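You operate a simulated robot arm through the tools that you are given. There is no shell and no other tool.

Carry out the task below with a simulated two-armed robot. There is one attempt and no reset: what you move stays moved.

Task
Clear the jammed screw and reset the machine.
Fine: open the clamp, draw the profile out, pull the black knob over the stuck screw, push it back in, then press the red button. Where these are worked on the way, their far stop is far enough and under half their travel is too little: black knob.

Only the result counts: the job must be done as asked and must still hold three seconds after the hand-in. Knocking over, shifting, dropping, spilling or breaking anything else fails it.

Robot
Two 7-joint arms with fingered hands on one trunk that stands fixed in place. Base frame: the origin is at the foot of the trunk, x ahead of it, y to its left, z up. Lengths are in m, angles in rad, forces in N, time in s.
The left shoulder is at [0.03, 0.136, 1.255], the right one opposite. Each reaches about 1.253 m from its shoulder. Payload 5 kg a hand.
The tool frame of a hand sits at the grasp point between the pads (the TCP): z along the fingers, y along the line on which they close. The tips reach 0.042 m beyond it. The gripper opens to 0.208 m; its body begins 0.119 m behind the TCP. The gripper is a hand of 4 fingers: y runs from the thumb to the fingers, the wrist lies at [0, 0, -0.332] in the tool frame, and closing takes about 1.5 s.
Orientation is that of the tool frame in the base frame, as a unit quaternion [x, y, z, w]. With the fingers straight down and closing along the base's y, the tool's x points along the base's -x, its y along +y and its z along -z.

Tools
- The arms move only by the tool servo_tool. It takes "left_moves", "right_moves" or both (then of equal length, played together; a hand with none holds still); each is a list of rows, each a list of 2 entries, a list of its own where there are three numbers: the shift along the base's x, y, z in units of 20 mm (1.0 is 20 mm), then the turn, a rotation vector about the base's x, y, z in units of 4 degrees (1.0 is 4 degrees). In form: [[[x, y, z], [wx, wy, wz]], ...]. A call has 1 to 20 rows; each row shifts and turns the commanded pose from where the row before left it. "left_grip" and "right_grip" are, for a hand that has rows, the opening, from 0 (shut) to 1 (fully open), set as the call begins (left out, the last holds). A call with a number of a shift or a turn outside -1 to 1 is refused whole. Rows are played at 5 a second. More than 0.05 m and 0.15 rad between two rows, or a gripper value outside its range, and nothing of the call is played. Where a pose cannot be reached the arm comes as near as it can. A force on the tool above 80 N (or 10 N above the force at the start of the call, whichever is more), or a blocked arm, ends the call early, and 0.2 s more pass. Each finger travels about 0.072 m/s and halts on what it meets, pressing with about 24 N; the grip force reading is that of the motor and also rises with nothing between the fingers. The clock runs only during rows and for 0.2 s after the last one: add rows that do not move to give the fingers time. The reply holds the time, the measured pose of the TCP, the force on the tool along the base axes, the opening and the grip force, in the units named above and with some noise, with the torque about the TCP (base axes, N m) and any sound that the robot's microphone picked up.
- Cameras (640 x 400 px; columns grow to the right, rows downward): "scene" is now at [0.0476, -0.0243, 1.989]; the picture's right is [-0.46, -0.89, 0.00], its down [-0.64, 0.33, -0.70] and it looks along [0.62, -0.32, -0.72] (base axes); focal length 322 px, centre (320, 200). "left" rides on the left gripper at [-0.101, 0, -0.145] in its tool frame; the picture's right is [0.00, -1.00, 0.00], its down [0.82, 0.00, -0.57] and it looks along [0.57, 0.00, 0.82] (tool axes); focal length 261 px, centre (320, 200). "right" rides on the right gripper at [0.101, 0, -0.145] in its tool frame; the picture's right is [-0.01, 1.00, 0.00], its down [-0.82, 0.00, -0.57] and it looks along [-0.57, 0.00, 0.82] (tool axes); focal length 261 px, centre (320, 200).
- snapshot(camera): a new picture of that camera. No time passes.
- lift_body(by): moves the trunk up (or, below 0, down) by that many m; the arms and the scene camera ride with it, the base frame stays. It gives what a move gives, with no picture.
- set_fingers(finger1, finger2, finger3, thumb_bend, hand): sets how far each is bent, from 0 (flat) to 1 (curled in); at 0.3 the hand is open as for a grip, at 0.7 the pads meet at the TCP. One left out holds its place. A second passes; each finger stops where it meets its share of the squeeze, and holds until it gets a number again. A gripper value or a shape takes the hand back. It gives what a move gives, with no picture; readings hold the bend of each and the force on the fingers (four entries, about 0 where the hand has none), thumb and palm.
- set_grasp(shape, hand): the hand has 4 fingers and takes this shape, open, in about a second: jaw (thumb against the fingers, like two jaws); tri (thumb and two fingers); tip (a fingertip pinch); poke (one finger out to press); point (the index stretched); flat (the hand flat); cup (the hand cupped); fist (a fist). The gripper value then closes the fingers along that shape, each until it touches; the sizes above hold for jaw. It gives what a move gives, with no picture.
- pan_tilt(pan, tilt): turns the head with the scene camera to pan (to the left, within 2.496 rad either way) and tilt (down, from -0.506 to 1.204), counted from straight ahead of the robot. It gives what a move gives.
- point_at(camera, pixels): there is no depth. For up to 12 entries [column, row, z] of the newest picture of that camera ("zoom" is the newest enlarged one), the place [x, y] in the base frame at which the ray of that pixel passes the height z, good to about 0.002 m, but the place of the scene camera against the robot may be out by one fixed shift of up to 0.018 m in any direction. No time passes.
- close_up(camera, box): a new picture of the part [left, top, right, bottom] of that camera's present view, enlarged. No time passes.
- finish_job(): hands the job in; it is judged then, once.

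Unless the task says otherwise, let go and move clear before handing in.

The tools are called by a JSON object that holds its "fn" and its "kwargs". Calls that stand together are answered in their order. servo_tool: Moves the arms, as the interface text tells. Its arguments: {"type":"object","properties":{"left_moves":{"type":"array"},"left_grip":{"type":"number"},"right_moves":{"type":"array"},"right_grip":{"type":"number"}},"required":[]} The other tools are called the same way: lift_body (by) moves the trunk up or down; set_grasp (shape, hand) gives the hand a shape; set_fingers (finger1, finger2, finger3, thumb_bend, hand) moves the fingers one by one; pan_tilt (pan, tilt) turns the head that bears the scene camera; snapshot (camera) takes a picture; point_at (camera, pixels) gives the place at which the rays of pixels pass given heights; close_up (camera, box) takes an enlarged picture of a part of a camera's view; finish_job () hands the job in.

At the start:

```text
clock: 0.0
left_tcp_pos: [0.6439, -0.1, 1.2588]
left_tool_rot: [-0.001, 1.0, 0.0, 0.0]
left_contact_force: [-0.5, 0.1, -0.5]
left_torque: [-0.01, -0.01, 0.02]
left_width: 0.2078
left_finger_force: 0.1
left_shape: jaw
left_bend: [0.3, 0.3, 0.3, 0.3]
left_finger forces: [0.1, 0.0, 0.0, 0.0, 0.1, 0.0]
right_tcp_pos: [0.4946, -0.6169, 1.346]
right_tool_rot: [0.0, 1.0, 0.0, 0.0]
right_contact_force: [-0.1, -0.7, 0.0]
right_torque: [0.0, 0.01, -0.02]
right_width: 0.2077
right_finger_force: 0.1
right_shape: jaw
right_bend: [0.3, 0.3, 0.3, 0.3]
right_finger forces: [0.1, 0.0, 0.1, 0.1, 0.0, 0.1]
trunk travel left (down, up): [-0.275, 0.215]
head pan, tilt (commanded): [-0.476, 0.799]
```

scene: 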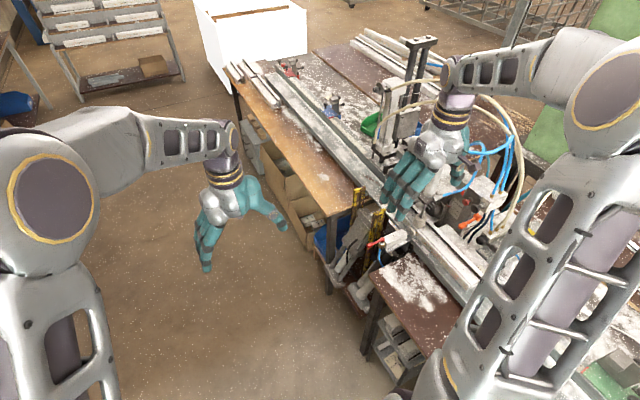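
right: 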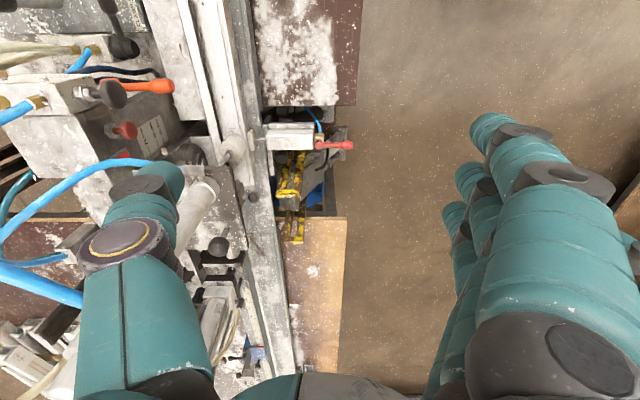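
left: 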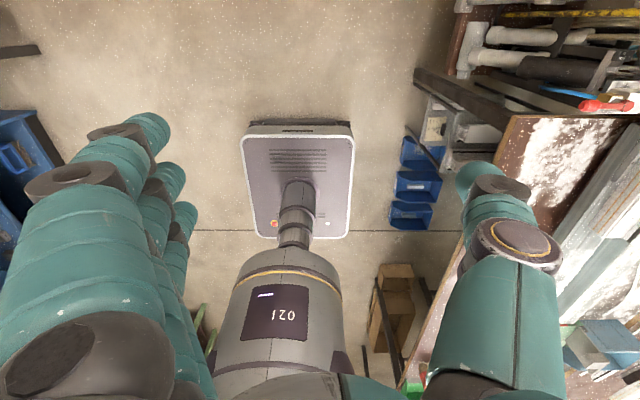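

The scene picture shows the machine around pixels (380-520, 40-260), with a red-levered clamp near (375, 243) and a red/orange lever near (470, 200). I'll look closer before moving anything.

{"fn": "close_up", "kwargs": {"camera": "scene", "box": [340, 160, 540, 285]}}

{"fn": "close_up", "kwargs": {"camera": "scene", "box": [340, 30, 540, 155]}}

{"fn": "close_up", "kwargs": {"camera": "right", "box": [0, 0, 360, 225]}}

```text
3.20 times, centred on (440, 222) of scene
```

zoom: 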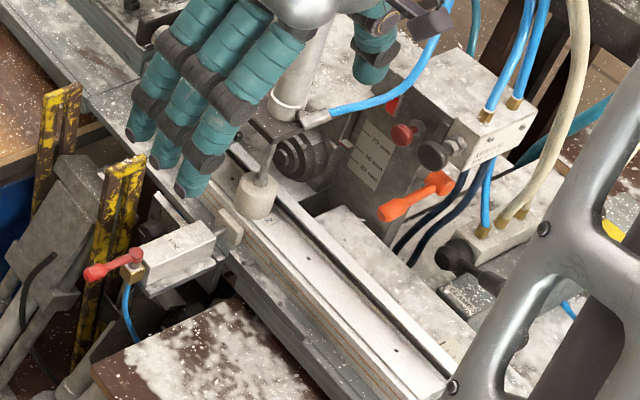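

```text
3.20 times, centred on (440, 92) of scene
```

zoom: 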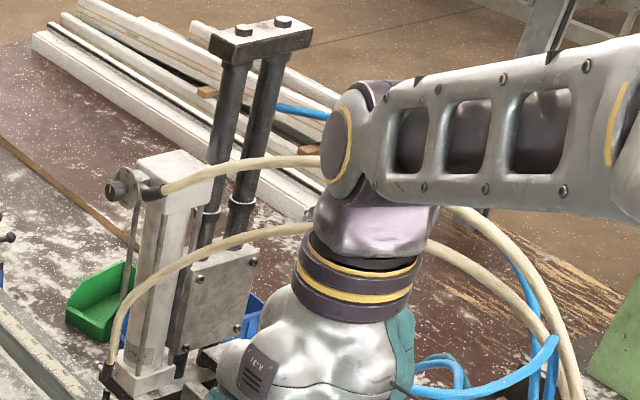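

```text
1.78 times, centred on (180, 112) of right
```

zoom: 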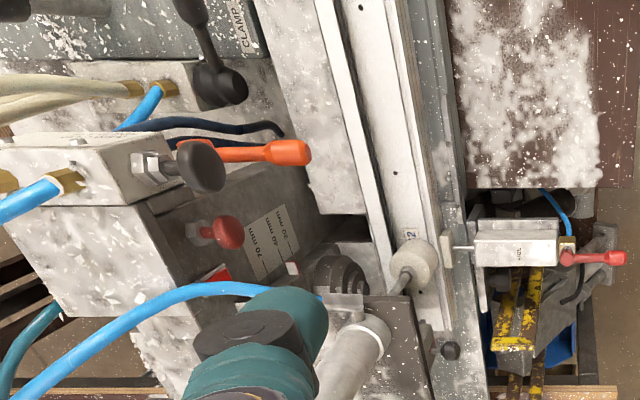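

The right-hand picture shows a "CLAMP" plate with a black ball lever at about (120, 45), an orange lever (150, 86), a red knob (125, 130), a black knob (113, 95), a small red item (120, 153), and a separate red-handled cylinder (330, 145). I'll turn the head right for a fuller view.

{"fn": "pan_tilt", "kwargs": {"pan": -0.85, "tilt": 0.85}}

{"fn": "snapshot", "kwargs": {"camera": "scene"}}

{"fn": "close_up", "kwargs": {"camera": "right", "box": [0, 0, 200, 125]}}

{"fn": "close_up", "kwargs": {"camera": "right", "box": [160, 80, 380, 218]}}

```text
clock: 0.8
left_tcp_pos: [0.6436, -0.1016, 1.2589]
left_tool_rot: [0.0, 1.0, 0.0, 0.0]
left_contact_force: [0.0, 0.3, 0.7]
left_torque: [-0.02, 0.01, 0.0]
left_width: 0.208
left_finger_force: 0.2
left_shape: jaw
left_bend: [0.3, 0.3, 0.3, 0.3]
left_finger forces: [0.0, 0.1, 0.1, 0.1, 0.1, 0.1]
right_tcp_pos: [0.4959, -0.6167, 1.3465]
right_tool_rot: [0.0, 1.0, 0.0, 0.001]
right_contact_force: [-0.4, 0.6, -0.4]
right_torque: [-0.03, 0.01, -0.05]
right_width: 0.2077
right_finger_force: 0.0
right_shape: jaw
right_bend: [0.3, 0.3, 0.3, 0.3]
right_finger forces: [0.0, 0.0, 0.0, 0.1, 0.0, 0.0]
trunk travel left (down, up): [-0.275, 0.215]
head pan, tilt (commanded): [-0.85, 0.85]
```

```text
taken
```

scene: 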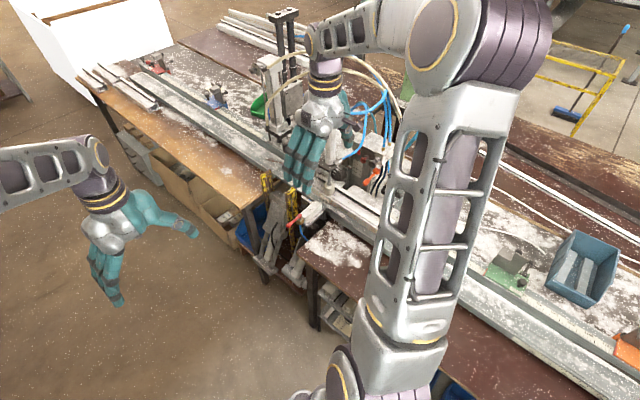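

```text
3.20 times, centred on (100, 62) of right
```

zoom: 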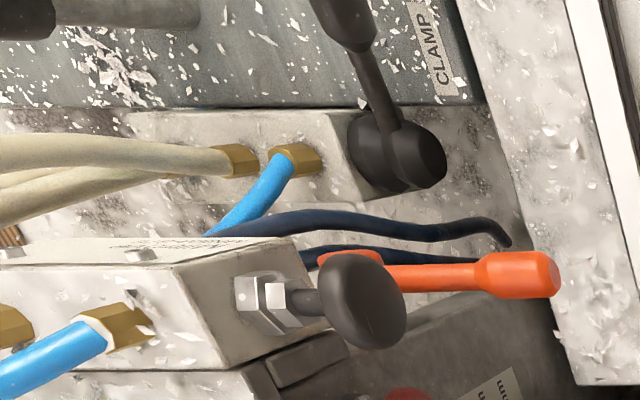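

```text
2.90 times, centred on (270, 149) of right
```

zoom: 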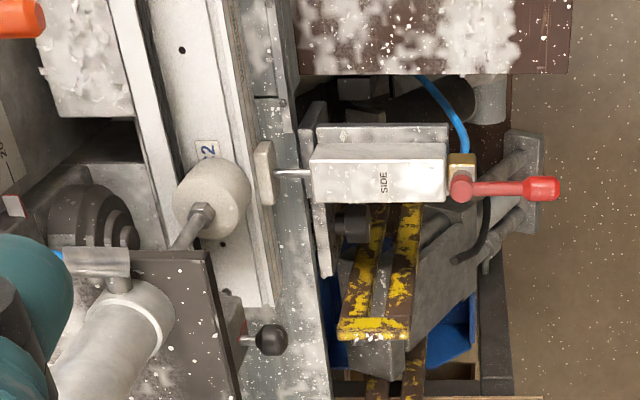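

The labels read "CLAMP" beside a black ball lever and "SIDE" on the red-handled cylinder; a small black ball knob shows near (253, 197) in the right picture. I'll zoom in on the current scene view and get ray positions to triangulate.

{"fn": "close_up", "kwargs": {"camera": "scene", "box": [260, 110, 420, 210]}}

{"fn": "point_at", "kwargs": {"camera": "right", "pixels": [[233, 149, 0.9], [233, 149, 1.1], [253, 197, 0.9], [253, 197, 1.1], [113, 95, 0.9], [113, 95, 1.1], [125, 50, 0.9], [125, 50, 1.1], [343, 145, 0.9], [343, 145, 1.1], [128, 131, 0.9], [128, 131, 1.1]]}}

```text
4.00 times, centred on (340, 160) of scene
```

zoom: 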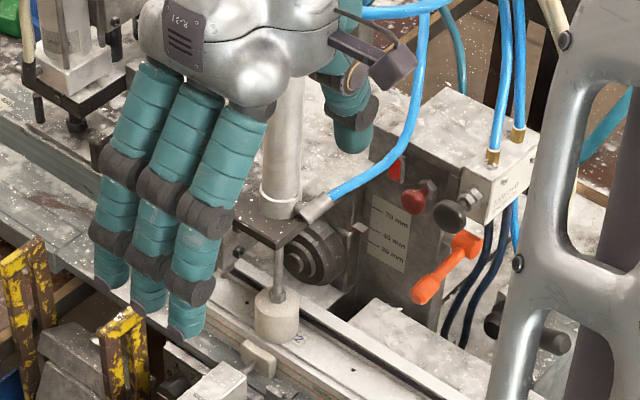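

```text
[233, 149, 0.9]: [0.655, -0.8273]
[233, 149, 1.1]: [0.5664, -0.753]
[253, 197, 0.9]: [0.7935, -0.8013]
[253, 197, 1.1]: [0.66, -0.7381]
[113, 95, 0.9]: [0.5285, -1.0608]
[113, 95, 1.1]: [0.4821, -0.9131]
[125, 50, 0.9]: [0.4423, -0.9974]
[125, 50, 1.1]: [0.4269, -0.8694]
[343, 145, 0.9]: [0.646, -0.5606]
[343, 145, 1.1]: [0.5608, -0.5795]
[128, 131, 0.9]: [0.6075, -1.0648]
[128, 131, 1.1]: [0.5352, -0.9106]
```

Now the same features from the scene camera: pad (329, 187), red knob (364, 160), black mushroom (373, 164), orange tip (366, 182), black ball (319, 173).

{"fn": "point_at", "kwargs": {"camera": "scene", "pixels": [[329, 187, 0.9], [329, 187, 1.1], [319.5, 173, 0.9], [319.5, 173, 1.1], [373, 164, 0.9], [373, 164, 1.1], [364, 160, 0.9], [364, 160, 1.1], [366, 182.5, 0.9], [366, 182.5, 1.1]]}}

```text
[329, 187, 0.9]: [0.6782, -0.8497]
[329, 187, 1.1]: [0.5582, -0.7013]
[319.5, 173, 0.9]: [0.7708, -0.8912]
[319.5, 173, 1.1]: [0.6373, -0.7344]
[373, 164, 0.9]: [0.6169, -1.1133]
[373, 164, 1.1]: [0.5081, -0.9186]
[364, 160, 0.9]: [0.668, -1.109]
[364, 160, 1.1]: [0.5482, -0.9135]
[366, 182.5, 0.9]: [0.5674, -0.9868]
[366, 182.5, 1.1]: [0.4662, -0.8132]
```

From the two views the pad that holds the profile lies near (0.63, -0.80, 0.96), the red and black mushrooms near (0.53, -0.90, 1.11) and (0.48, -0.90, 1.12), on a face looking toward +y. I'll raise and back off the right hand to uncover the machine.

{"fn": "servo_tool", "kwargs": {"right_moves": [[[0, 0, 1], [0, 0, 0]], [[0, 0, 1], [0, 0, 0]], [[0, 0, 1], [0, 0, 0]], [[-1, 0, 1], [0, 0, 0]], [[-1, 0, 1], [0, 0, 0]], [[-1, 0, 0], [0, 0, 0]], [[-1, 0, 0], [0, 0, 0]], [[-1, 0, 0], [0, 0, 0]], [[-1, 0, 0], [0, 0, 0]], [[-1, 0, 0], [0, 0, 0]]], "left_moves": [[[0, 0, 0], [0, 0, 1]], [[0, 0, 0], [0, 0, 1]], [[0, 0, 0], [0, 0, 1]], [[0, 0, 0], [0, 0, 1]], [[0, 0, 0], [0, 0, 1]], [[0, 0, 0], [0, 0, 1]], [[0, 0, 0], [0, 0, 1]], [[0, 0, 0], [0, 0, 1]], [[0, 0, 0], [0, 0, 1]], [[0, 0, 0], [0, 0, 1]]]}}

{"fn": "snapshot", "kwargs": {"camera": "scene"}}

{"fn": "snapshot", "kwargs": {"camera": "right"}}

{"fn": "snapshot", "kwargs": {"camera": "left"}}

```text
clock: 3.0
left_tcp_pos: [0.6434, -0.1025, 1.2599]
left_tool_rot: [-0.342, 0.94, 0.0, 0.0]
left_contact_force: [0.2, 0.2, 0.8]
left_torque: [-0.01, -0.05, -0.02]
left_width: 0.208
left_finger_force: 0.0
left_shape: jaw
left_bend: [0.3, 0.3, 0.3, 0.3]
left_finger forces: [0.0, 0.0, 0.1, 0.0, 0.0, 0.1]
right_tcp_pos: [0.3551, -0.6173, 1.4461]
right_tool_rot: [0.0, 1.0, -0.001, 0.0]
right_contact_force: [-0.4, -0.5, -0.2]
right_torque: [-0.02, -0.05, 0.0]
right_width: 0.2076
right_finger_force: 0.0
right_shape: jaw
right_bend: [0.3, 0.3, 0.3, 0.3]
right_finger forces: [0.0, 0.1, 0.1, 0.1, 0.0, 0.0]
trunk travel left (down, up): [-0.275, 0.215]
head pan, tilt (commanded): [-0.85, 0.85]
```

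```text
taken
```

scene: 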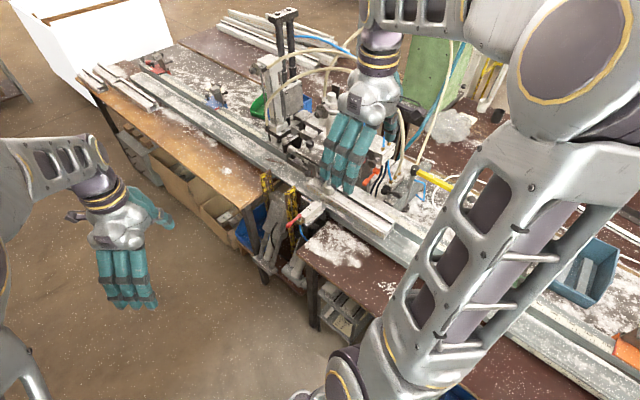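

```text
taken
```

right: 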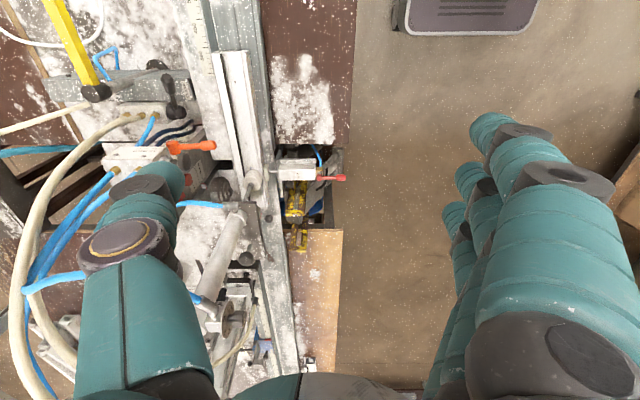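

```text
taken
```

left: 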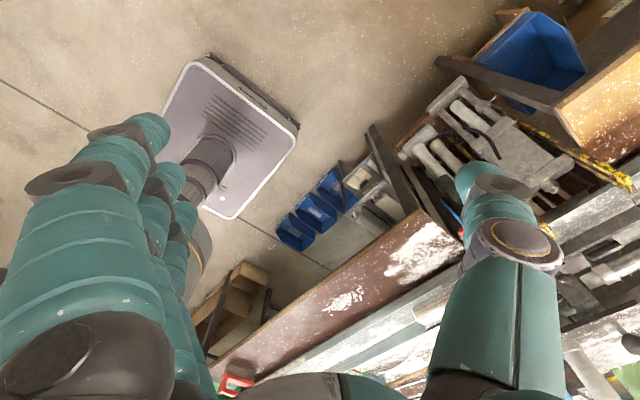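

The right camera now sees more: the white profile channel runs from (228, 55) to about (275, 220), and the clamp lever shows near (170, 100). I'll zoom on those.

{"fn": "close_up", "kwargs": {"camera": "right", "box": [80, 30, 240, 130]}}

{"fn": "close_up", "kwargs": {"camera": "right", "box": [160, 110, 320, 210]}}

{"fn": "close_up", "kwargs": {"camera": "right", "box": [180, 190, 340, 290]}}

{"fn": "close_up", "kwargs": {"camera": "scene", "box": [250, 100, 410, 200]}}

```text
4.00 times, centred on (160, 80) of right
```

zoom: 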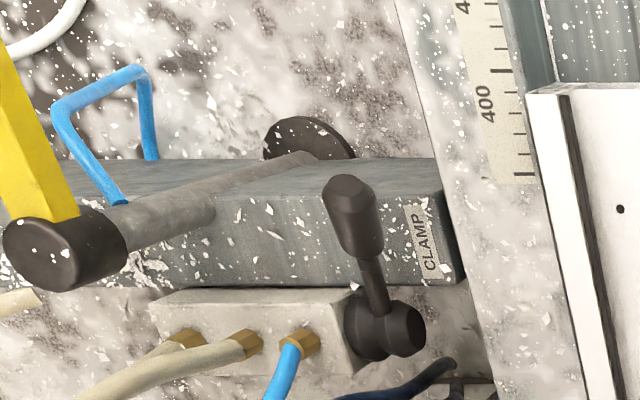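

```text
4.00 times, centred on (240, 160) of right
```

zoom: 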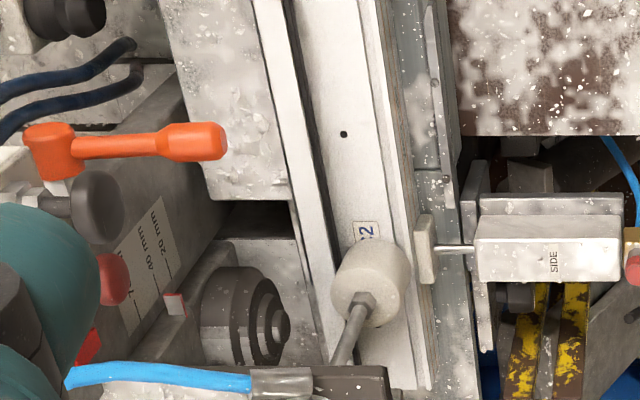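

```text
4.00 times, centred on (260, 240) of right
```

zoom: 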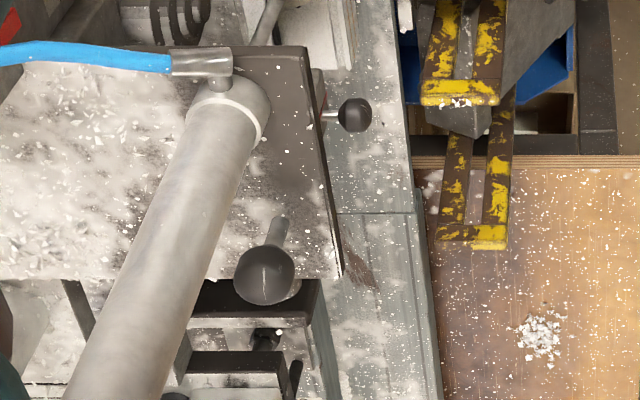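

```text
4.00 times, centred on (330, 150) of scene
```

zoom: 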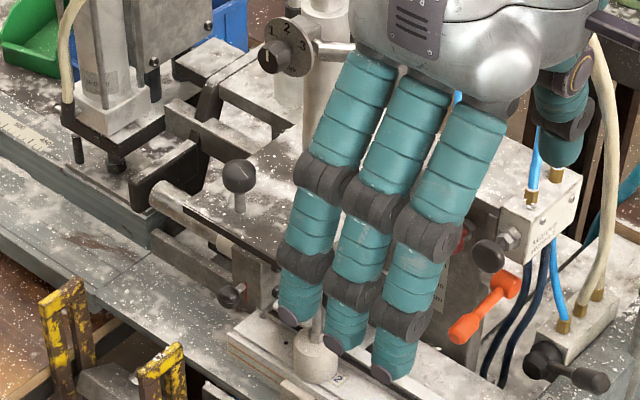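

Several black knobs exist: a ball on a vertical stem at zoom (265, 275), a small ball on a horizontal stem at (355, 115), and a mushroom on the panel. I need a view from the operator's side, so I'll swing the left hand's camera to face the machine (−y) and back the right hand off further.

{"fn": "servo_tool", "kwargs": {"left_moves": [[[0, 0, 1], [0, 0, 1]], [[0, 0, 1], [0, 0, 1]], [[0, 0, 1], [0, 0, 1]], [[0, -1, 1], [0, 0, 1]], [[0, -1, 0], [0, 0, 1]], [[0, -1, 0], [0, 0, 1]], [[0, -1, 0], [0, 0, 1]], [[0, -1, 0], [0, 0, 1]], [[0, -1, 0], [0, 0, 1]], [[0, -1, 0], [0, 0, 1]], [[0, -1, 0], [0, 0, 1]], [[0, -1, 0], [0, 0, 1]], [[0, -1, 0], [0, 0, 0.5]], [[0, 0, 0], [-1, 0, 0]], [[0, 0, 0], [-1, 0, 0]], [[0, 0, 0], [-1, 0, 0]], [[0, 0, 0], [-1, 0, 0]], [[0, 0, 0], [-1, 0, 0]]], "right_moves": [[[-1, 0, 0], [0, 0, 0]], [[-1, 0, 0], [0, 0, 0]], [[-1, 0, 0], [0, 0, 0]], [[-1, 0, 0], [0, 0, 0]], [[-1, 0, 0], [0, 0, 0]], [[0, 0, 0], [0, 0, 0]], [[0, 0, 0], [0, 0, 0]], [[0, 0, 0], [0, 0, 0]], [[0, 0, 0], [0, 0, 0]], [[0, 0, 0], [0, 0, 0]], [[0, 0, 0], [0, 0, 0]], [[0, 0, 0], [0, 0, 0]], [[0, 0, 0], [0, 0, 0]], [[0, 0, 0], [0, 0, 0]], [[0, 0, 0], [0, 0, 0]], [[0, 0, 0], [0, 0, 0]], [[0, 0, 0], [0, 0, 0]], [[0, 0, 0], [0, 0, 0]]]}}

{"fn": "snapshot", "kwargs": {"camera": "left"}}

{"fn": "snapshot", "kwargs": {"camera": "scene"}}

{"fn": "snapshot", "kwargs": {"camera": "right"}}

```text
clock: 6.8
left_tcp_pos: [0.6423, -0.2616, 1.34]
left_tool_rot: [-0.671, 0.721, -0.127, -0.118]
left_contact_force: [-0.8, 0.2, -0.5]
left_torque: [-0.07, -0.02, -0.05]
left_width: 0.2079
left_finger_force: 0.2
left_shape: jaw
left_bend: [0.3, 0.3, 0.3, 0.3]
left_finger forces: [0.0, 0.0, 0.0, 0.0, 0.0, 0.0]
left hand out of reach, approached as far as the arm can: row 12, 13
right_tcp_pos: [0.2551, -0.6172, 1.4474]
right_tool_rot: [0.001, 1.0, 0.001, 0.001]
right_contact_force: [-0.7, 0.7, 0.2]
right_torque: [-0.11, -0.01, 0.0]
right_width: 0.2076
right_finger_force: 0.1
right_shape: jaw
right_bend: [0.3, 0.3, 0.3, 0.3]
right_finger forces: [0.0, 0.0, 0.0, 0.1, 0.0, 0.0]
trunk travel left (down, up): [-0.275, 0.215]
head pan, tilt (commanded): [-0.85, 0.85]
```

```text
taken
```

left: 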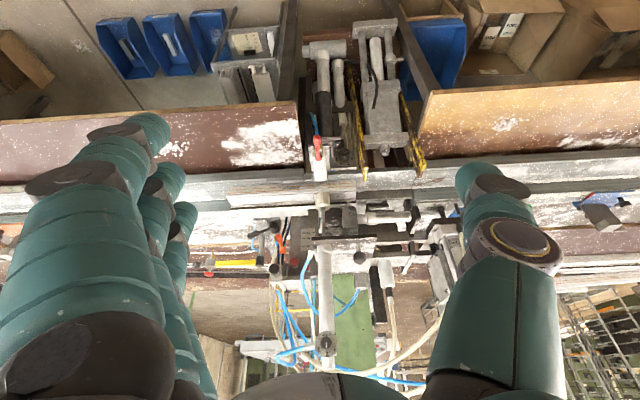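

```text
taken
```

scene: 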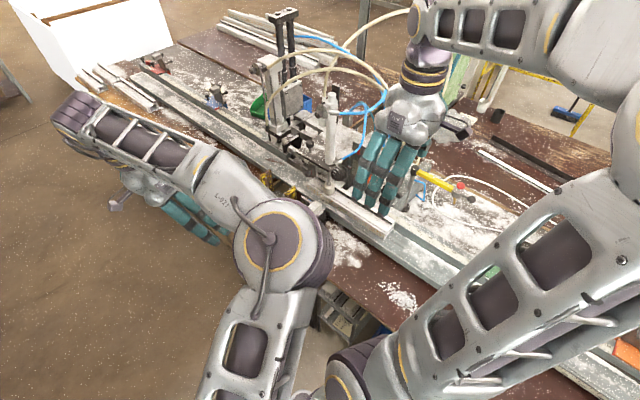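

```text
taken
```

right: 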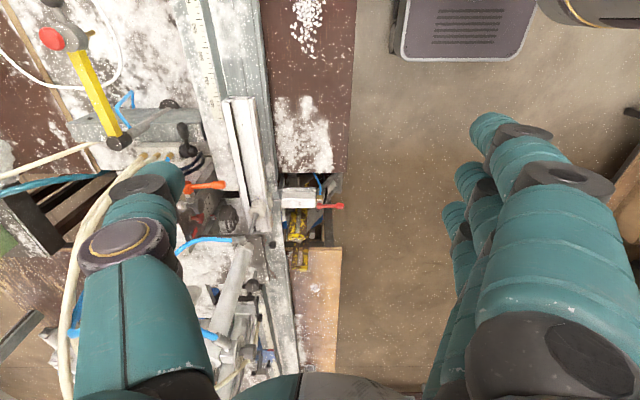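

A red-topped item with a yellow body shows at right (50, 38) and scene (460, 187). I'll zoom in on the left view of the machine and on that item.

{"fn": "close_up", "kwargs": {"camera": "left", "box": [190, 170, 350, 270]}}

{"fn": "close_up", "kwargs": {"camera": "left", "box": [300, 170, 460, 270]}}

{"fn": "close_up", "kwargs": {"camera": "right", "box": [0, 0, 240, 150]}}

{"fn": "close_up", "kwargs": {"camera": "scene", "box": [270, 80, 470, 205]}}

```text
4.00 times, centred on (270, 220) of left
```

zoom: 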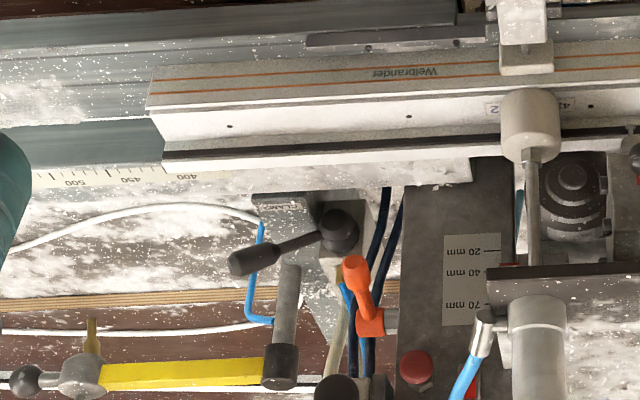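

```text
4.00 times, centred on (380, 220) of left
```

zoom: 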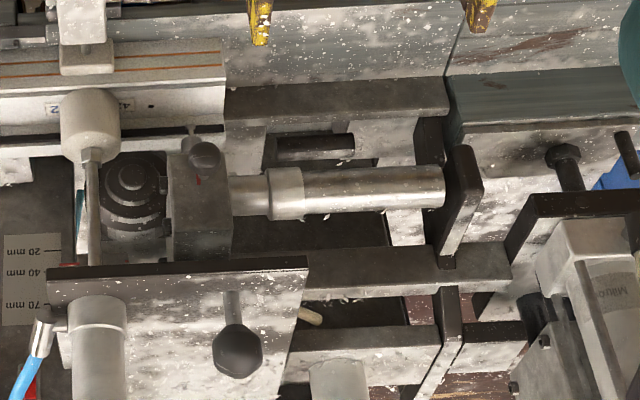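

```text
2.67 times, centred on (120, 75) of right
```

zoom: 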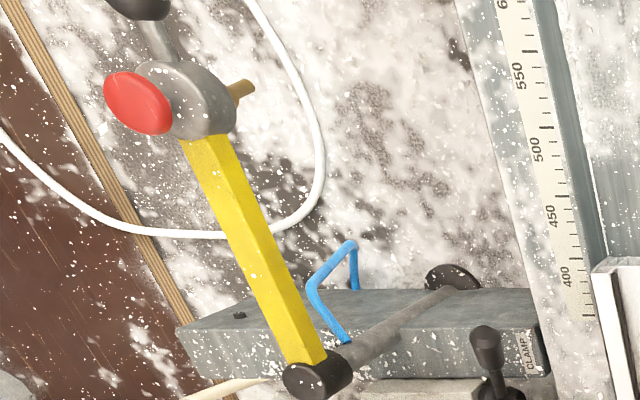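

```text
3.20 times, centred on (370, 142) of scene
```

zoom: 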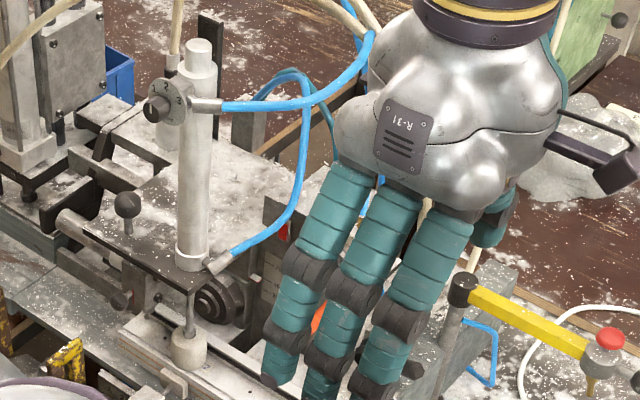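

The close-ups are truly re-rendered, so I can zoom much harder. Next I look at the block with the small black ball and red mark at left (350, 212), the plate ball (360, 258), the panel buttons, and the CLAMP lever.

{"fn": "close_up", "kwargs": {"camera": "left", "box": [320, 195, 384, 235]}}

{"fn": "close_up", "kwargs": {"camera": "left", "box": [330, 230, 394, 270]}}

{"fn": "close_up", "kwargs": {"camera": "left", "box": [260, 230, 324, 270]}}

{"fn": "close_up", "kwargs": {"camera": "scene", "box": [280, 130, 360, 180]}}

```text
10.00 times, centred on (352, 215) of left
```

zoom: 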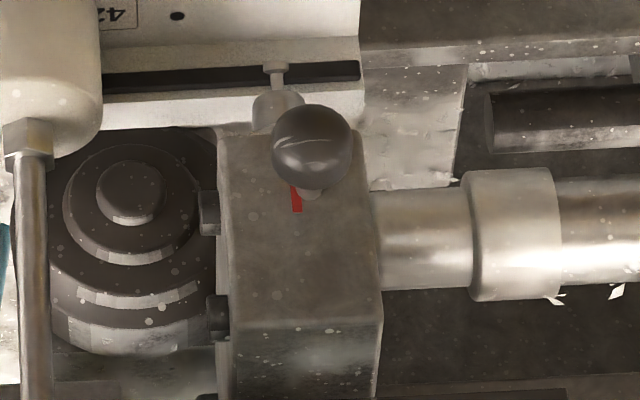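

```text
10.00 times, centred on (362, 250) of left
```

zoom: 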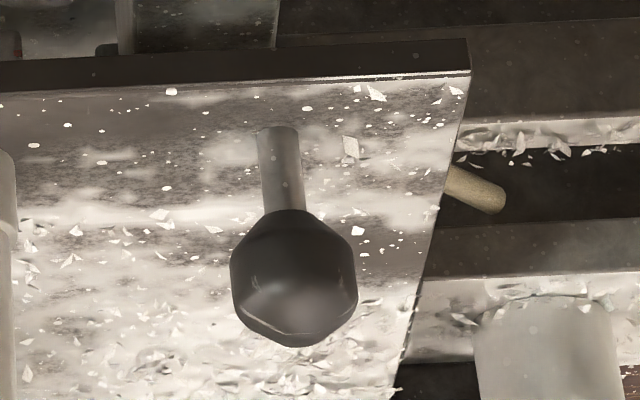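

```text
10.00 times, centred on (292, 250) of left
```

zoom: 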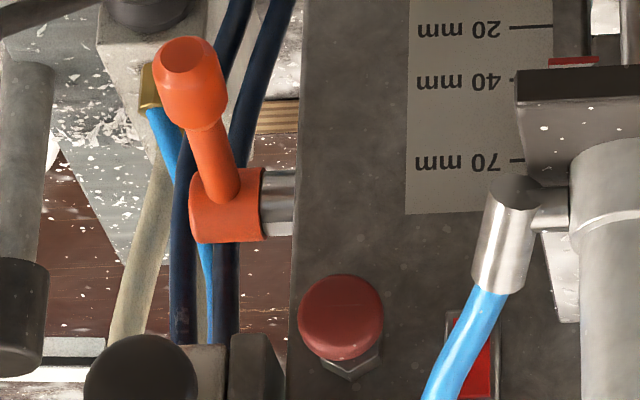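

```text
8.00 times, centred on (320, 155) of scene
```

zoom: 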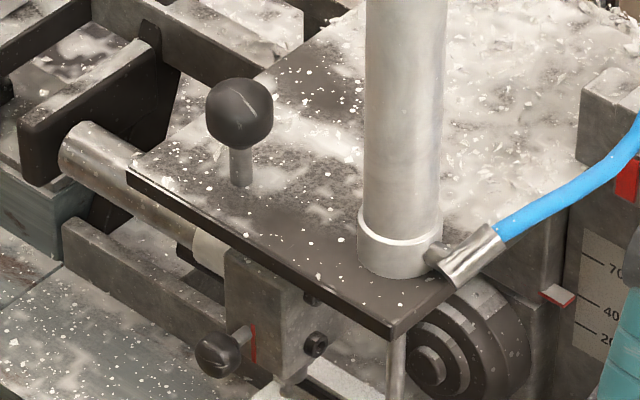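

The small black ball at left (351, 209) sits on the screw head block, right above the nozzle and screw that stick into the profile, and has a red mark beside its stem. I think that is the black knob "over the stuck screw". I'll get matching right-camera views for triangulation.

{"fn": "close_up", "kwargs": {"camera": "right", "box": [140, 110, 300, 210]}}

{"fn": "close_up", "kwargs": {"camera": "right", "box": [190, 190, 318, 270]}}

{"fn": "point_at", "kwargs": {"camera": "left", "pixels": [[275, 227, 1.0], [275, 227, 1.1], [351.2, 209.3, 1.0], [351.2, 209.3, 1.1], [294.1, 261.2, 1.0], [294.1, 261.2, 1.1], [359.4, 258, 1.0], [359.4, 258, 1.1], [227, 196, 0.95], [227, 196, 1.05], [274, 267.5, 1.0], [274, 267.5, 1.1]]}}

```text
4.00 times, centred on (220, 160) of right
```

zoom: 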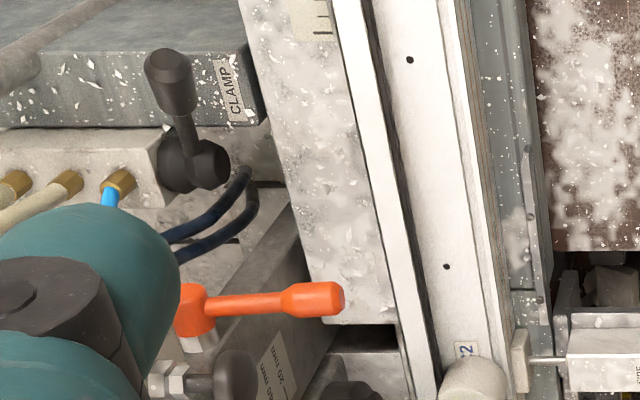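

```text
5.00 times, centred on (254, 230) of right
```

zoom: 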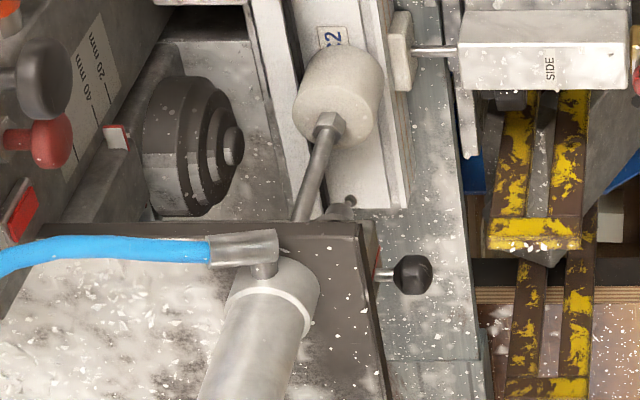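

```text
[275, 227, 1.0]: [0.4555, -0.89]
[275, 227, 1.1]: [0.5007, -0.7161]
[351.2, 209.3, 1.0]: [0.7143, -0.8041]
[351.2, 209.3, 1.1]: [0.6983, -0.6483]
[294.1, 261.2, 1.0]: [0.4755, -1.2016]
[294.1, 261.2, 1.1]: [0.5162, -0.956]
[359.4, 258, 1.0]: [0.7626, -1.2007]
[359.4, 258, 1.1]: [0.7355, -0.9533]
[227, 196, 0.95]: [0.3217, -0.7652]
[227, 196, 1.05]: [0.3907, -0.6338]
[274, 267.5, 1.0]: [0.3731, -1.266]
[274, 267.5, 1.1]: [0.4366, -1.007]
```

Now the same points from the right camera.

{"fn": "point_at", "kwargs": {"camera": "right", "pixels": [[188, 151, 1.0], [188, 151, 1.1], [272.4, 245, 1.0], [272.4, 245, 1.1], [200, 218.6, 1.0], [200, 218.6, 1.1], [182.5, 127.5, 1.0], [182.5, 127.5, 1.1], [198.4, 206, 1.0], [198.4, 206, 1.1], [259, 230.6, 0.95], [259, 230.6, 1.05]]}}

{"fn": "point_at", "kwargs": {"camera": "left", "pixels": [[250, 235.75, 1.0], [250, 235.75, 1.1], [347.5, 206, 0.95], [347.5, 206, 1.05], [322, 199, 0.95], [322, 199, 1.05]]}}

```text
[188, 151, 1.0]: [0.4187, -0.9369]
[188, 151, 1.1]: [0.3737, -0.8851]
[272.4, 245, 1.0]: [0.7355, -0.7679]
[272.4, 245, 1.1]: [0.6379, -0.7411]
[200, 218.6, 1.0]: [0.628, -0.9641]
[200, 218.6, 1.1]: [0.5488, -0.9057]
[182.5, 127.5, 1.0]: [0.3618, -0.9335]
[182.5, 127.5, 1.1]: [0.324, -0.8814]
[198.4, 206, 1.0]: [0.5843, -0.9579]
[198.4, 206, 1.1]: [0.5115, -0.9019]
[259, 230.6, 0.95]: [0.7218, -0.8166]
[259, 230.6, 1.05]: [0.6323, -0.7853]
```

```text
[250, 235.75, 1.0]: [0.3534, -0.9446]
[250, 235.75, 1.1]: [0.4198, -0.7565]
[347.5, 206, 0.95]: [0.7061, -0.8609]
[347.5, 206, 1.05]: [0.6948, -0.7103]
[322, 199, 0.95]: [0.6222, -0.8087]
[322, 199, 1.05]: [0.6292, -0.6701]
```

Triangulated: CLAMP hub (0.437, -0.96, 0.96), its grip end (0.359, -0.929, 1.008), small black ball (0.710, -0.762, 1.026), red mushroom (0.527, -0.890, 1.127), black mushroom (0.47, -0.868, 1.155). I want to see the lever, its box, and the neighbouring yellow arm more exactly.

{"fn": "close_up", "kwargs": {"camera": "left", "box": [190, 205, 302, 275]}}

{"fn": "close_up", "kwargs": {"camera": "right", "box": [90, 90, 218, 170]}}

{"fn": "close_up", "kwargs": {"camera": "left", "box": [210, 175, 370, 275]}}

```text
5.71 times, centred on (246, 240) of left
```

zoom: 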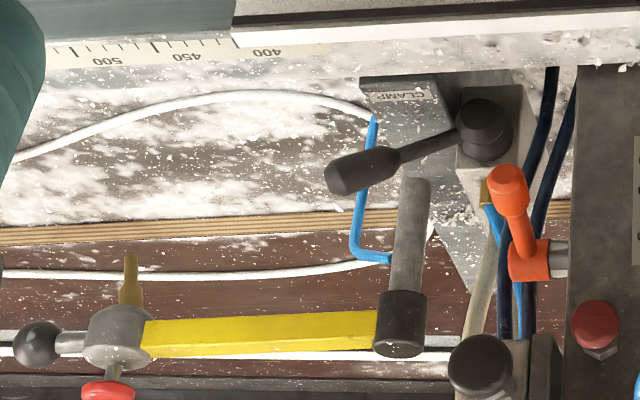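

```text
5.00 times, centred on (154, 130) of right
```

zoom: 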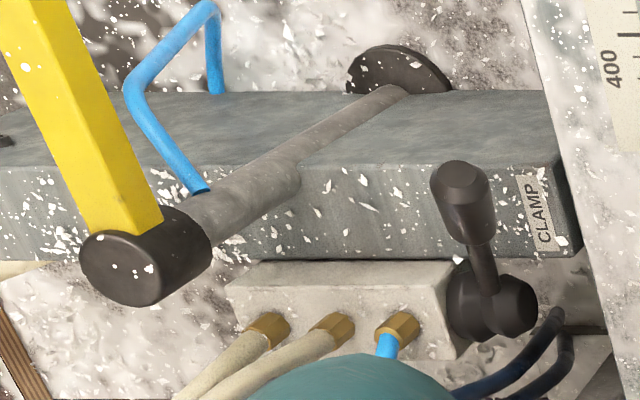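

```text
4.00 times, centred on (290, 225) of left
```

zoom: 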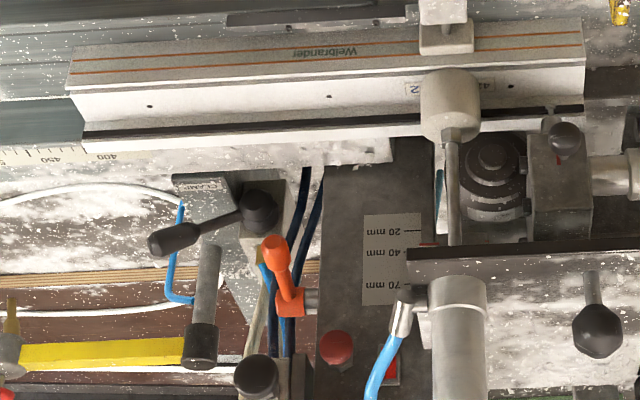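

Next I triangulate the post cap, the label on the box top, the red cap on the yellow arm and the profile end to know the clearances.

{"fn": "point_at", "kwargs": {"camera": "right", "pixels": [[119, 141, 1.0], [119, 141, 1.1], [198.4, 132.4, 0.9], [198.4, 132.4, 1.0], [51.4, 38.6, 1.0], [51.4, 38.6, 1.1]]}}

{"fn": "point_at", "kwargs": {"camera": "left", "pixels": [[260, 263.6, 1.0], [260, 263.6, 1.1], [260.4, 221.8, 0.9], [260.4, 221.8, 1.0], [208.9, 273.3, 1.0], [208.9, 273.3, 1.1]]}}

{"fn": "close_up", "kwargs": {"camera": "right", "box": [190, 75, 318, 155]}}

```text
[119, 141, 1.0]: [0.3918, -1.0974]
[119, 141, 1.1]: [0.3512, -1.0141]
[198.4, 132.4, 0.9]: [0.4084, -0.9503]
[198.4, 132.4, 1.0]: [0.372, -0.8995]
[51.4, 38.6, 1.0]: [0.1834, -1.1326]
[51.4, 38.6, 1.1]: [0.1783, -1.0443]
```

```text
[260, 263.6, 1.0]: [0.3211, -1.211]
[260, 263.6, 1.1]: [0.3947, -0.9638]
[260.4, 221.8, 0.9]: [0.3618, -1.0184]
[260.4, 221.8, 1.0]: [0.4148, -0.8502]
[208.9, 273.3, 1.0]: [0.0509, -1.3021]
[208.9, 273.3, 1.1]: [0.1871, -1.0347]
```

```text
5.00 times, centred on (254, 115) of right
```

zoom: 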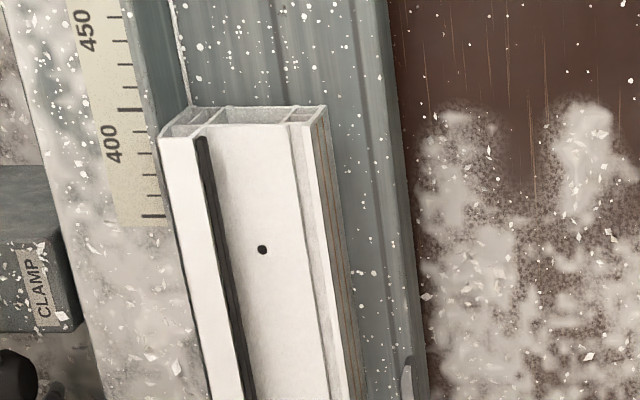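

Box top is near z 0.95 and the lever grip floats ~5 cm above it; the post is at (0.367, -1.05). Now the profile's −x end corners: right (253.6, 99.4)/(222, 102.4) and left (227, 198)/(230.5, 212.5).

{"fn": "point_at", "kwargs": {"camera": "right", "pixels": [[253.6, 99.4, 0.9], [253.6, 99.4, 1.0], [222, 102.4, 0.9], [222, 102.4, 1.0]]}}

{"fn": "point_at", "kwargs": {"camera": "left", "pixels": [[227, 198, 0.9], [227, 198, 1.0], [230.5, 212.5, 0.9], [230.5, 212.5, 1.0], [227, 190, 0.9], [227, 190, 1.0]]}}

{"fn": "close_up", "kwargs": {"camera": "left", "box": [205, 170, 285, 220]}}

{"fn": "close_up", "kwargs": {"camera": "left", "box": [290, 130, 370, 180]}}

```text
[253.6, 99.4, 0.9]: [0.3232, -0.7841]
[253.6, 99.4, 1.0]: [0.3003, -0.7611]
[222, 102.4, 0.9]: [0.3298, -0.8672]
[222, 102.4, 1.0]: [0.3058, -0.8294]
```

```text
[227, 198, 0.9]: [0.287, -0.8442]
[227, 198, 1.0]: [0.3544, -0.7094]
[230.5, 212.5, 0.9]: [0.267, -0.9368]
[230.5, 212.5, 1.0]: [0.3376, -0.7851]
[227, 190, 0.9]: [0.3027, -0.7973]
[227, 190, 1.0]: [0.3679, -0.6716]
```

```text
8.00 times, centred on (245, 195) of left
```

zoom: 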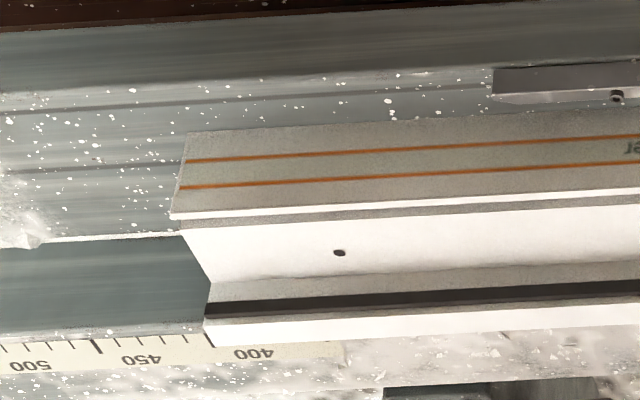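

```text
8.00 times, centred on (330, 155) of left
```

zoom: 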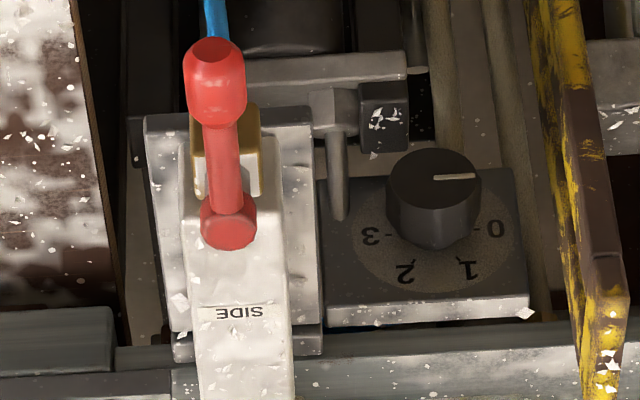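

The profile spans y −0.84 to −0.78, z 0.915–0.965 with its −x end at x≈0.314. Before moving on the CLAMP lever I want the orange lever's position for clearance, and I'll shape the right hand to "poke" to see where the finger lies.

{"fn": "point_at", "kwargs": {"camera": "right", "pixels": [[188, 187, 1.0], [188, 187, 1.1], [220, 184.5, 1.0], [220, 184.5, 1.1]]}}

{"fn": "point_at", "kwargs": {"camera": "left", "pixels": [[282, 250, 1.0], [282, 250, 1.1], [278, 236, 1.0], [278, 236, 1.1]]}}

{"fn": "set_grasp", "kwargs": {"hand": "right", "shape": "poke"}}

{"fn": "snapshot", "kwargs": {"camera": "right"}}

{"fn": "snapshot", "kwargs": {"camera": "scene"}}

```text
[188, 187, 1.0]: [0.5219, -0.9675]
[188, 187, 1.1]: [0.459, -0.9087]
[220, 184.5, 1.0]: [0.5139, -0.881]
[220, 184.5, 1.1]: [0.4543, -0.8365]
```

```text
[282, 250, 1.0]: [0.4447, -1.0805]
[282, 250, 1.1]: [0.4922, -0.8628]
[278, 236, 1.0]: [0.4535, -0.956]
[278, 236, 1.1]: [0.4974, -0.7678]
```

```text
clock: 7.8
left_tcp_pos: [0.6436, -0.2623, 1.3394]
left_tool_rot: [-0.67, 0.722, -0.126, -0.118]
left_contact_force: [-0.5, -0.1, 0.3]
left_torque: [-0.02, -0.02, 0.01]
left_width: 0.208
left_finger_force: 0.1
left_shape: jaw
left_bend: [0.3, 0.3, 0.3, 0.3]
left_finger forces: [0.0, 0.1, 0.1, 0.1, 0.0, 0.0]
right_tcp_pos: [0.2554, -0.616, 1.447]
right_tool_rot: [0.001, 1.0, 0.0, 0.0]
right_contact_force: [0.3, 0.4, 0.1]
right_torque: [0.0, -0.02, -0.02]
right_width: 0.0
right_finger_force: 0.1
right_shape: poke
right_bend: [1.0, 1.0, 1.0, 0.45]
right_finger forces: [0.1, 0.0, 0.0, 0.0, 0.0, 0.1]
trunk travel left (down, up): [-0.275, 0.215]
head pan, tilt (commanded): [-0.85, 0.85]
```

```text
taken
```

right: 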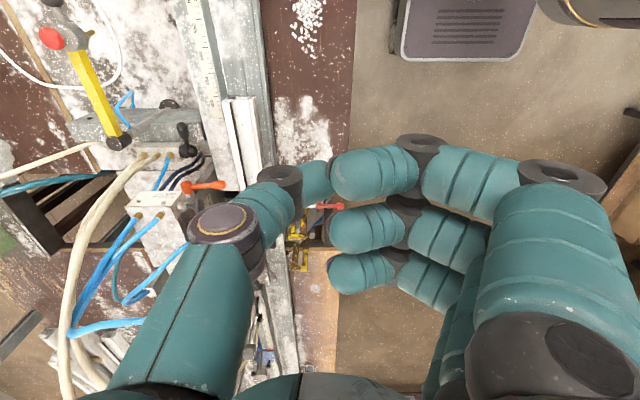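

```text
taken
```

scene: 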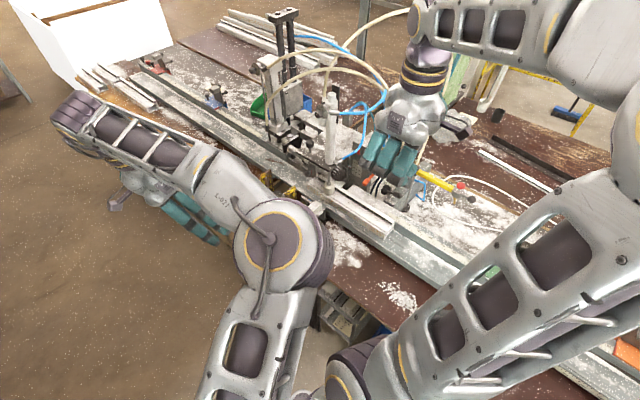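

The poke shape extends the thumb (tip near the picture centre, (318, 185)), with the fingers curled at (330–520, 140–290). Orange lever lies along x≈0.48, y −0.93 to −0.85, z≈1.06. Let me check the "point" shape as an alternative.

{"fn": "set_grasp", "kwargs": {"hand": "right", "shape": "point"}}

{"fn": "snapshot", "kwargs": {"camera": "right"}}

```text
clock: 8.7
left_tcp_pos: [0.6436, -0.2624, 1.3389]
left_tool_rot: [-0.671, 0.721, -0.127, -0.117]
left_contact_force: [0.8, 0.4, 0.3]
left_torque: [0.03, 0.03, -0.01]
left_width: 0.2081
left_finger_force: 0.1
left_shape: jaw
left_bend: [0.3, 0.3, 0.3, 0.3]
left_finger forces: [0.1, 0.1, 0.1, 0.0, 0.0, 0.0]
right_tcp_pos: [0.2555, -0.6172, 1.4462]
right_tool_rot: [0.0, 1.0, 0.0, 0.0]
right_contact_force: [-0.1, 0.6, -1.2]
right_torque: [0.04, 0.01, 0.03]
right_width: 0.2017
right_finger_force: 0.0
right_shape: point
right_bend: [0.7, 1.0, 1.0, 0.93]
right_finger forces: [0.1, 0.0, 0.0, 0.0, 0.0, 0.1]
trunk travel left (down, up): [-0.275, 0.215]
head pan, tilt (commanded): [-0.85, 0.85]
```

```text
taken
```

right: 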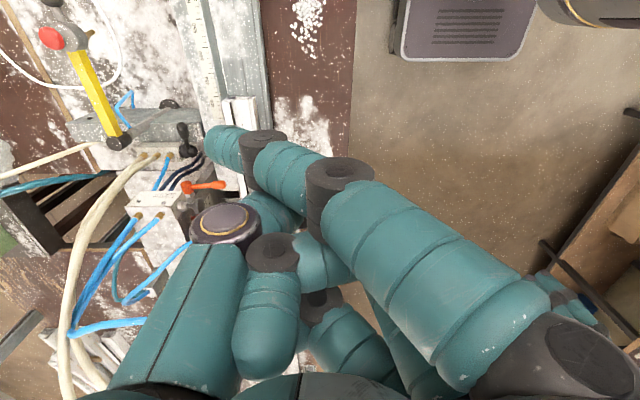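

"Point" leaves the index slanted across, so a closed jaw will be the simplest pusher for the lever. First I check the blue bent rod near the box (right ≈(132, 91), (116, 107), (130, 128); left ≈(255.7, 226), (251.6, 248)).

{"fn": "point_at", "kwargs": {"camera": "right", "pixels": [[132, 91, 1.0], [132, 91, 1.1], [116, 107, 1.0], [116, 107, 1.1], [130, 128, 0.95], [130, 128, 1.05], [133, 108, 0.95], [133, 108, 1.05]]}}

{"fn": "point_at", "kwargs": {"camera": "left", "pixels": [[255.7, 226, 0.9], [255.7, 226, 1.0], [251.6, 247.9, 1.0], [251.6, 247.9, 1.1], [258.3, 250.2, 1.0], [258.3, 250.2, 1.1]]}}

{"fn": "set_grasp", "kwargs": {"hand": "right", "shape": "jaw"}}

```text
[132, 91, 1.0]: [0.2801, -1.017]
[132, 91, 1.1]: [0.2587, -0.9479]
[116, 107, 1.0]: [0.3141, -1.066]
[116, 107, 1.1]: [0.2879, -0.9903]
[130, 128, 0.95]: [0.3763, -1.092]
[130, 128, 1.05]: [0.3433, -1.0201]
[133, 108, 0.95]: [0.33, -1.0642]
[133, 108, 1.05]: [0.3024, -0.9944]
```

```text
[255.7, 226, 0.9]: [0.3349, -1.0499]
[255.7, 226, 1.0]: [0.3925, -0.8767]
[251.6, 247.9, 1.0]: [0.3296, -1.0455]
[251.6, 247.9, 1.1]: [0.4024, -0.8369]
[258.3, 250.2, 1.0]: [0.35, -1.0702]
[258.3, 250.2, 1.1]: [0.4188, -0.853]
```

```text
clock: 9.6
left_tcp_pos: [0.6432, -0.2615, 1.3386]
left_tool_rot: [-0.671, 0.721, -0.127, -0.119]
left_contact_force: [0.1, -0.1, -0.1]
left_torque: [-0.02, -0.03, -0.02]
left_width: 0.2078
left_finger_force: 0.1
left_shape: jaw
left_bend: [0.3, 0.3, 0.3, 0.3]
left_finger forces: [0.0, 0.0, 0.0, 0.0, 0.1, 0.1]
right_tcp_pos: [0.256, -0.6174, 1.4459]
right_tool_rot: [0.001, 1.0, -0.001, 0.0]
right_contact_force: [0.3, -0.8, -1.0]
right_torque: [0.02, -0.02, 0.0]
right_width: 0.2081
right_finger_force: 0.0
right_shape: jaw
right_bend: [0.3, 0.3, 0.3, 0.3]
right_finger forces: [0.0, 0.0, 0.0, 0.0, 0.0, 0.0]
trunk travel left (down, up): [-0.275, 0.215]
head pan, tilt (commanded): [-0.85, 0.85]
```

The blue rod and yellow arm lie at y < −1.05, clear of my path. I'll close the right hand and bring it over to (0.27, −0.935) high up, then check the camera before descending.

{"fn": "servo_tool", "kwargs": {"right_moves": [[[0, -1, 0], [0, 0, 0]], [[0, -1, 0], [0, 0, 0]], [[0, -1, 0], [0, 0, 0]], [[0, -1, 0], [0, 0, 0]], [[0, -1, 0], [0, 0, 0]], [[0, -1, 0], [0, 0, 0]], [[0, -1, 0], [0, 0, 0]], [[0, -1, 0], [0, 0, 0]], [[0, -1, 0], [0, 0, 0]], [[0, -1, 0], [0, 0, 0]], [[0, -1, 0], [0, 0, 0]], [[0, -1, 0], [0, 0, 0]], [[0, -1, 0], [0, 0, 0]], [[0, -1, 0], [0, 0, 0]], [[0, -1, 0], [0, 0, 0]], [[0, -0.9, 0], [0, 0, 0]]], "right_grip": 0}}

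{"fn": "snapshot", "kwargs": {"camera": "right"}}

{"fn": "snapshot", "kwargs": {"camera": "left"}}

{"fn": "snapshot", "kwargs": {"camera": "scene"}}

```text
clock: 12.9
left_tcp_pos: [0.6439, -0.2626, 1.3395]
left_tool_rot: [-0.671, 0.721, -0.126, -0.119]
left_contact_force: [1.1, -1.2, -0.5]
left_torque: [0.06, -0.03, 0.0]
left_width: 0.2078
left_finger_force: 0.1
left_shape: jaw
left_bend: [0.3, 0.3, 0.3, 0.3]
left_finger forces: [0.0, 0.0, 0.0, 0.0, 0.0, 0.0]
right_tcp_pos: [0.2572, -0.937, 1.4444]
right_tool_rot: [0.0, 1.0, 0.001, 0.0]
right_contact_force: [-0.5, 0.1, -0.3]
right_torque: [0.08, 0.08, -0.05]
right_width: 0.0
right_finger_force: 24.0
right_shape: jaw
right_bend: [0.7, 0.7, 0.7, 0.7]
right_finger forces: [0.0, 0.0, 0.1, 0.1, 0.0, 0.0]
trunk travel left (down, up): [-0.275, 0.215]
head pan, tilt (commanded): [-0.85, 0.85]
```

```text
taken
```

right: 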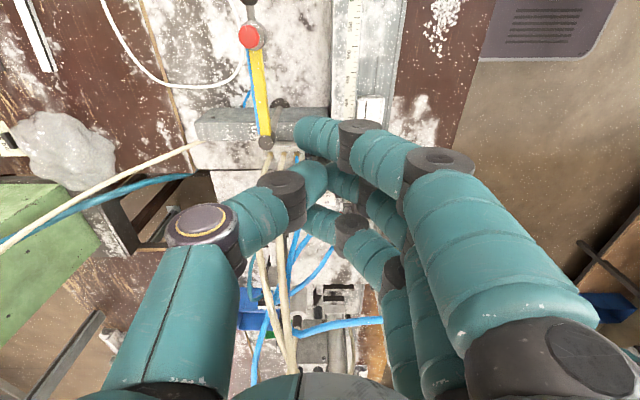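

```text
taken
```

left: 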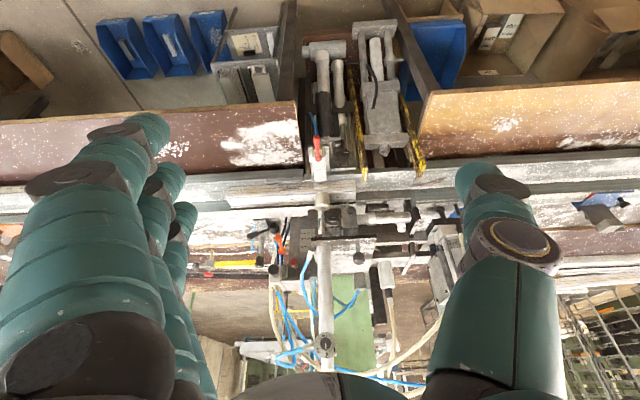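

```text
taken
```

scene: 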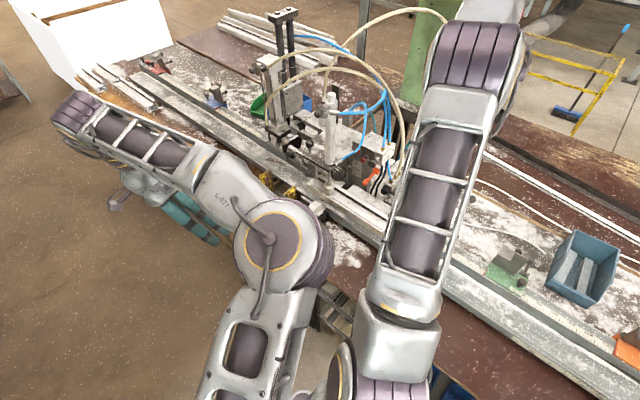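

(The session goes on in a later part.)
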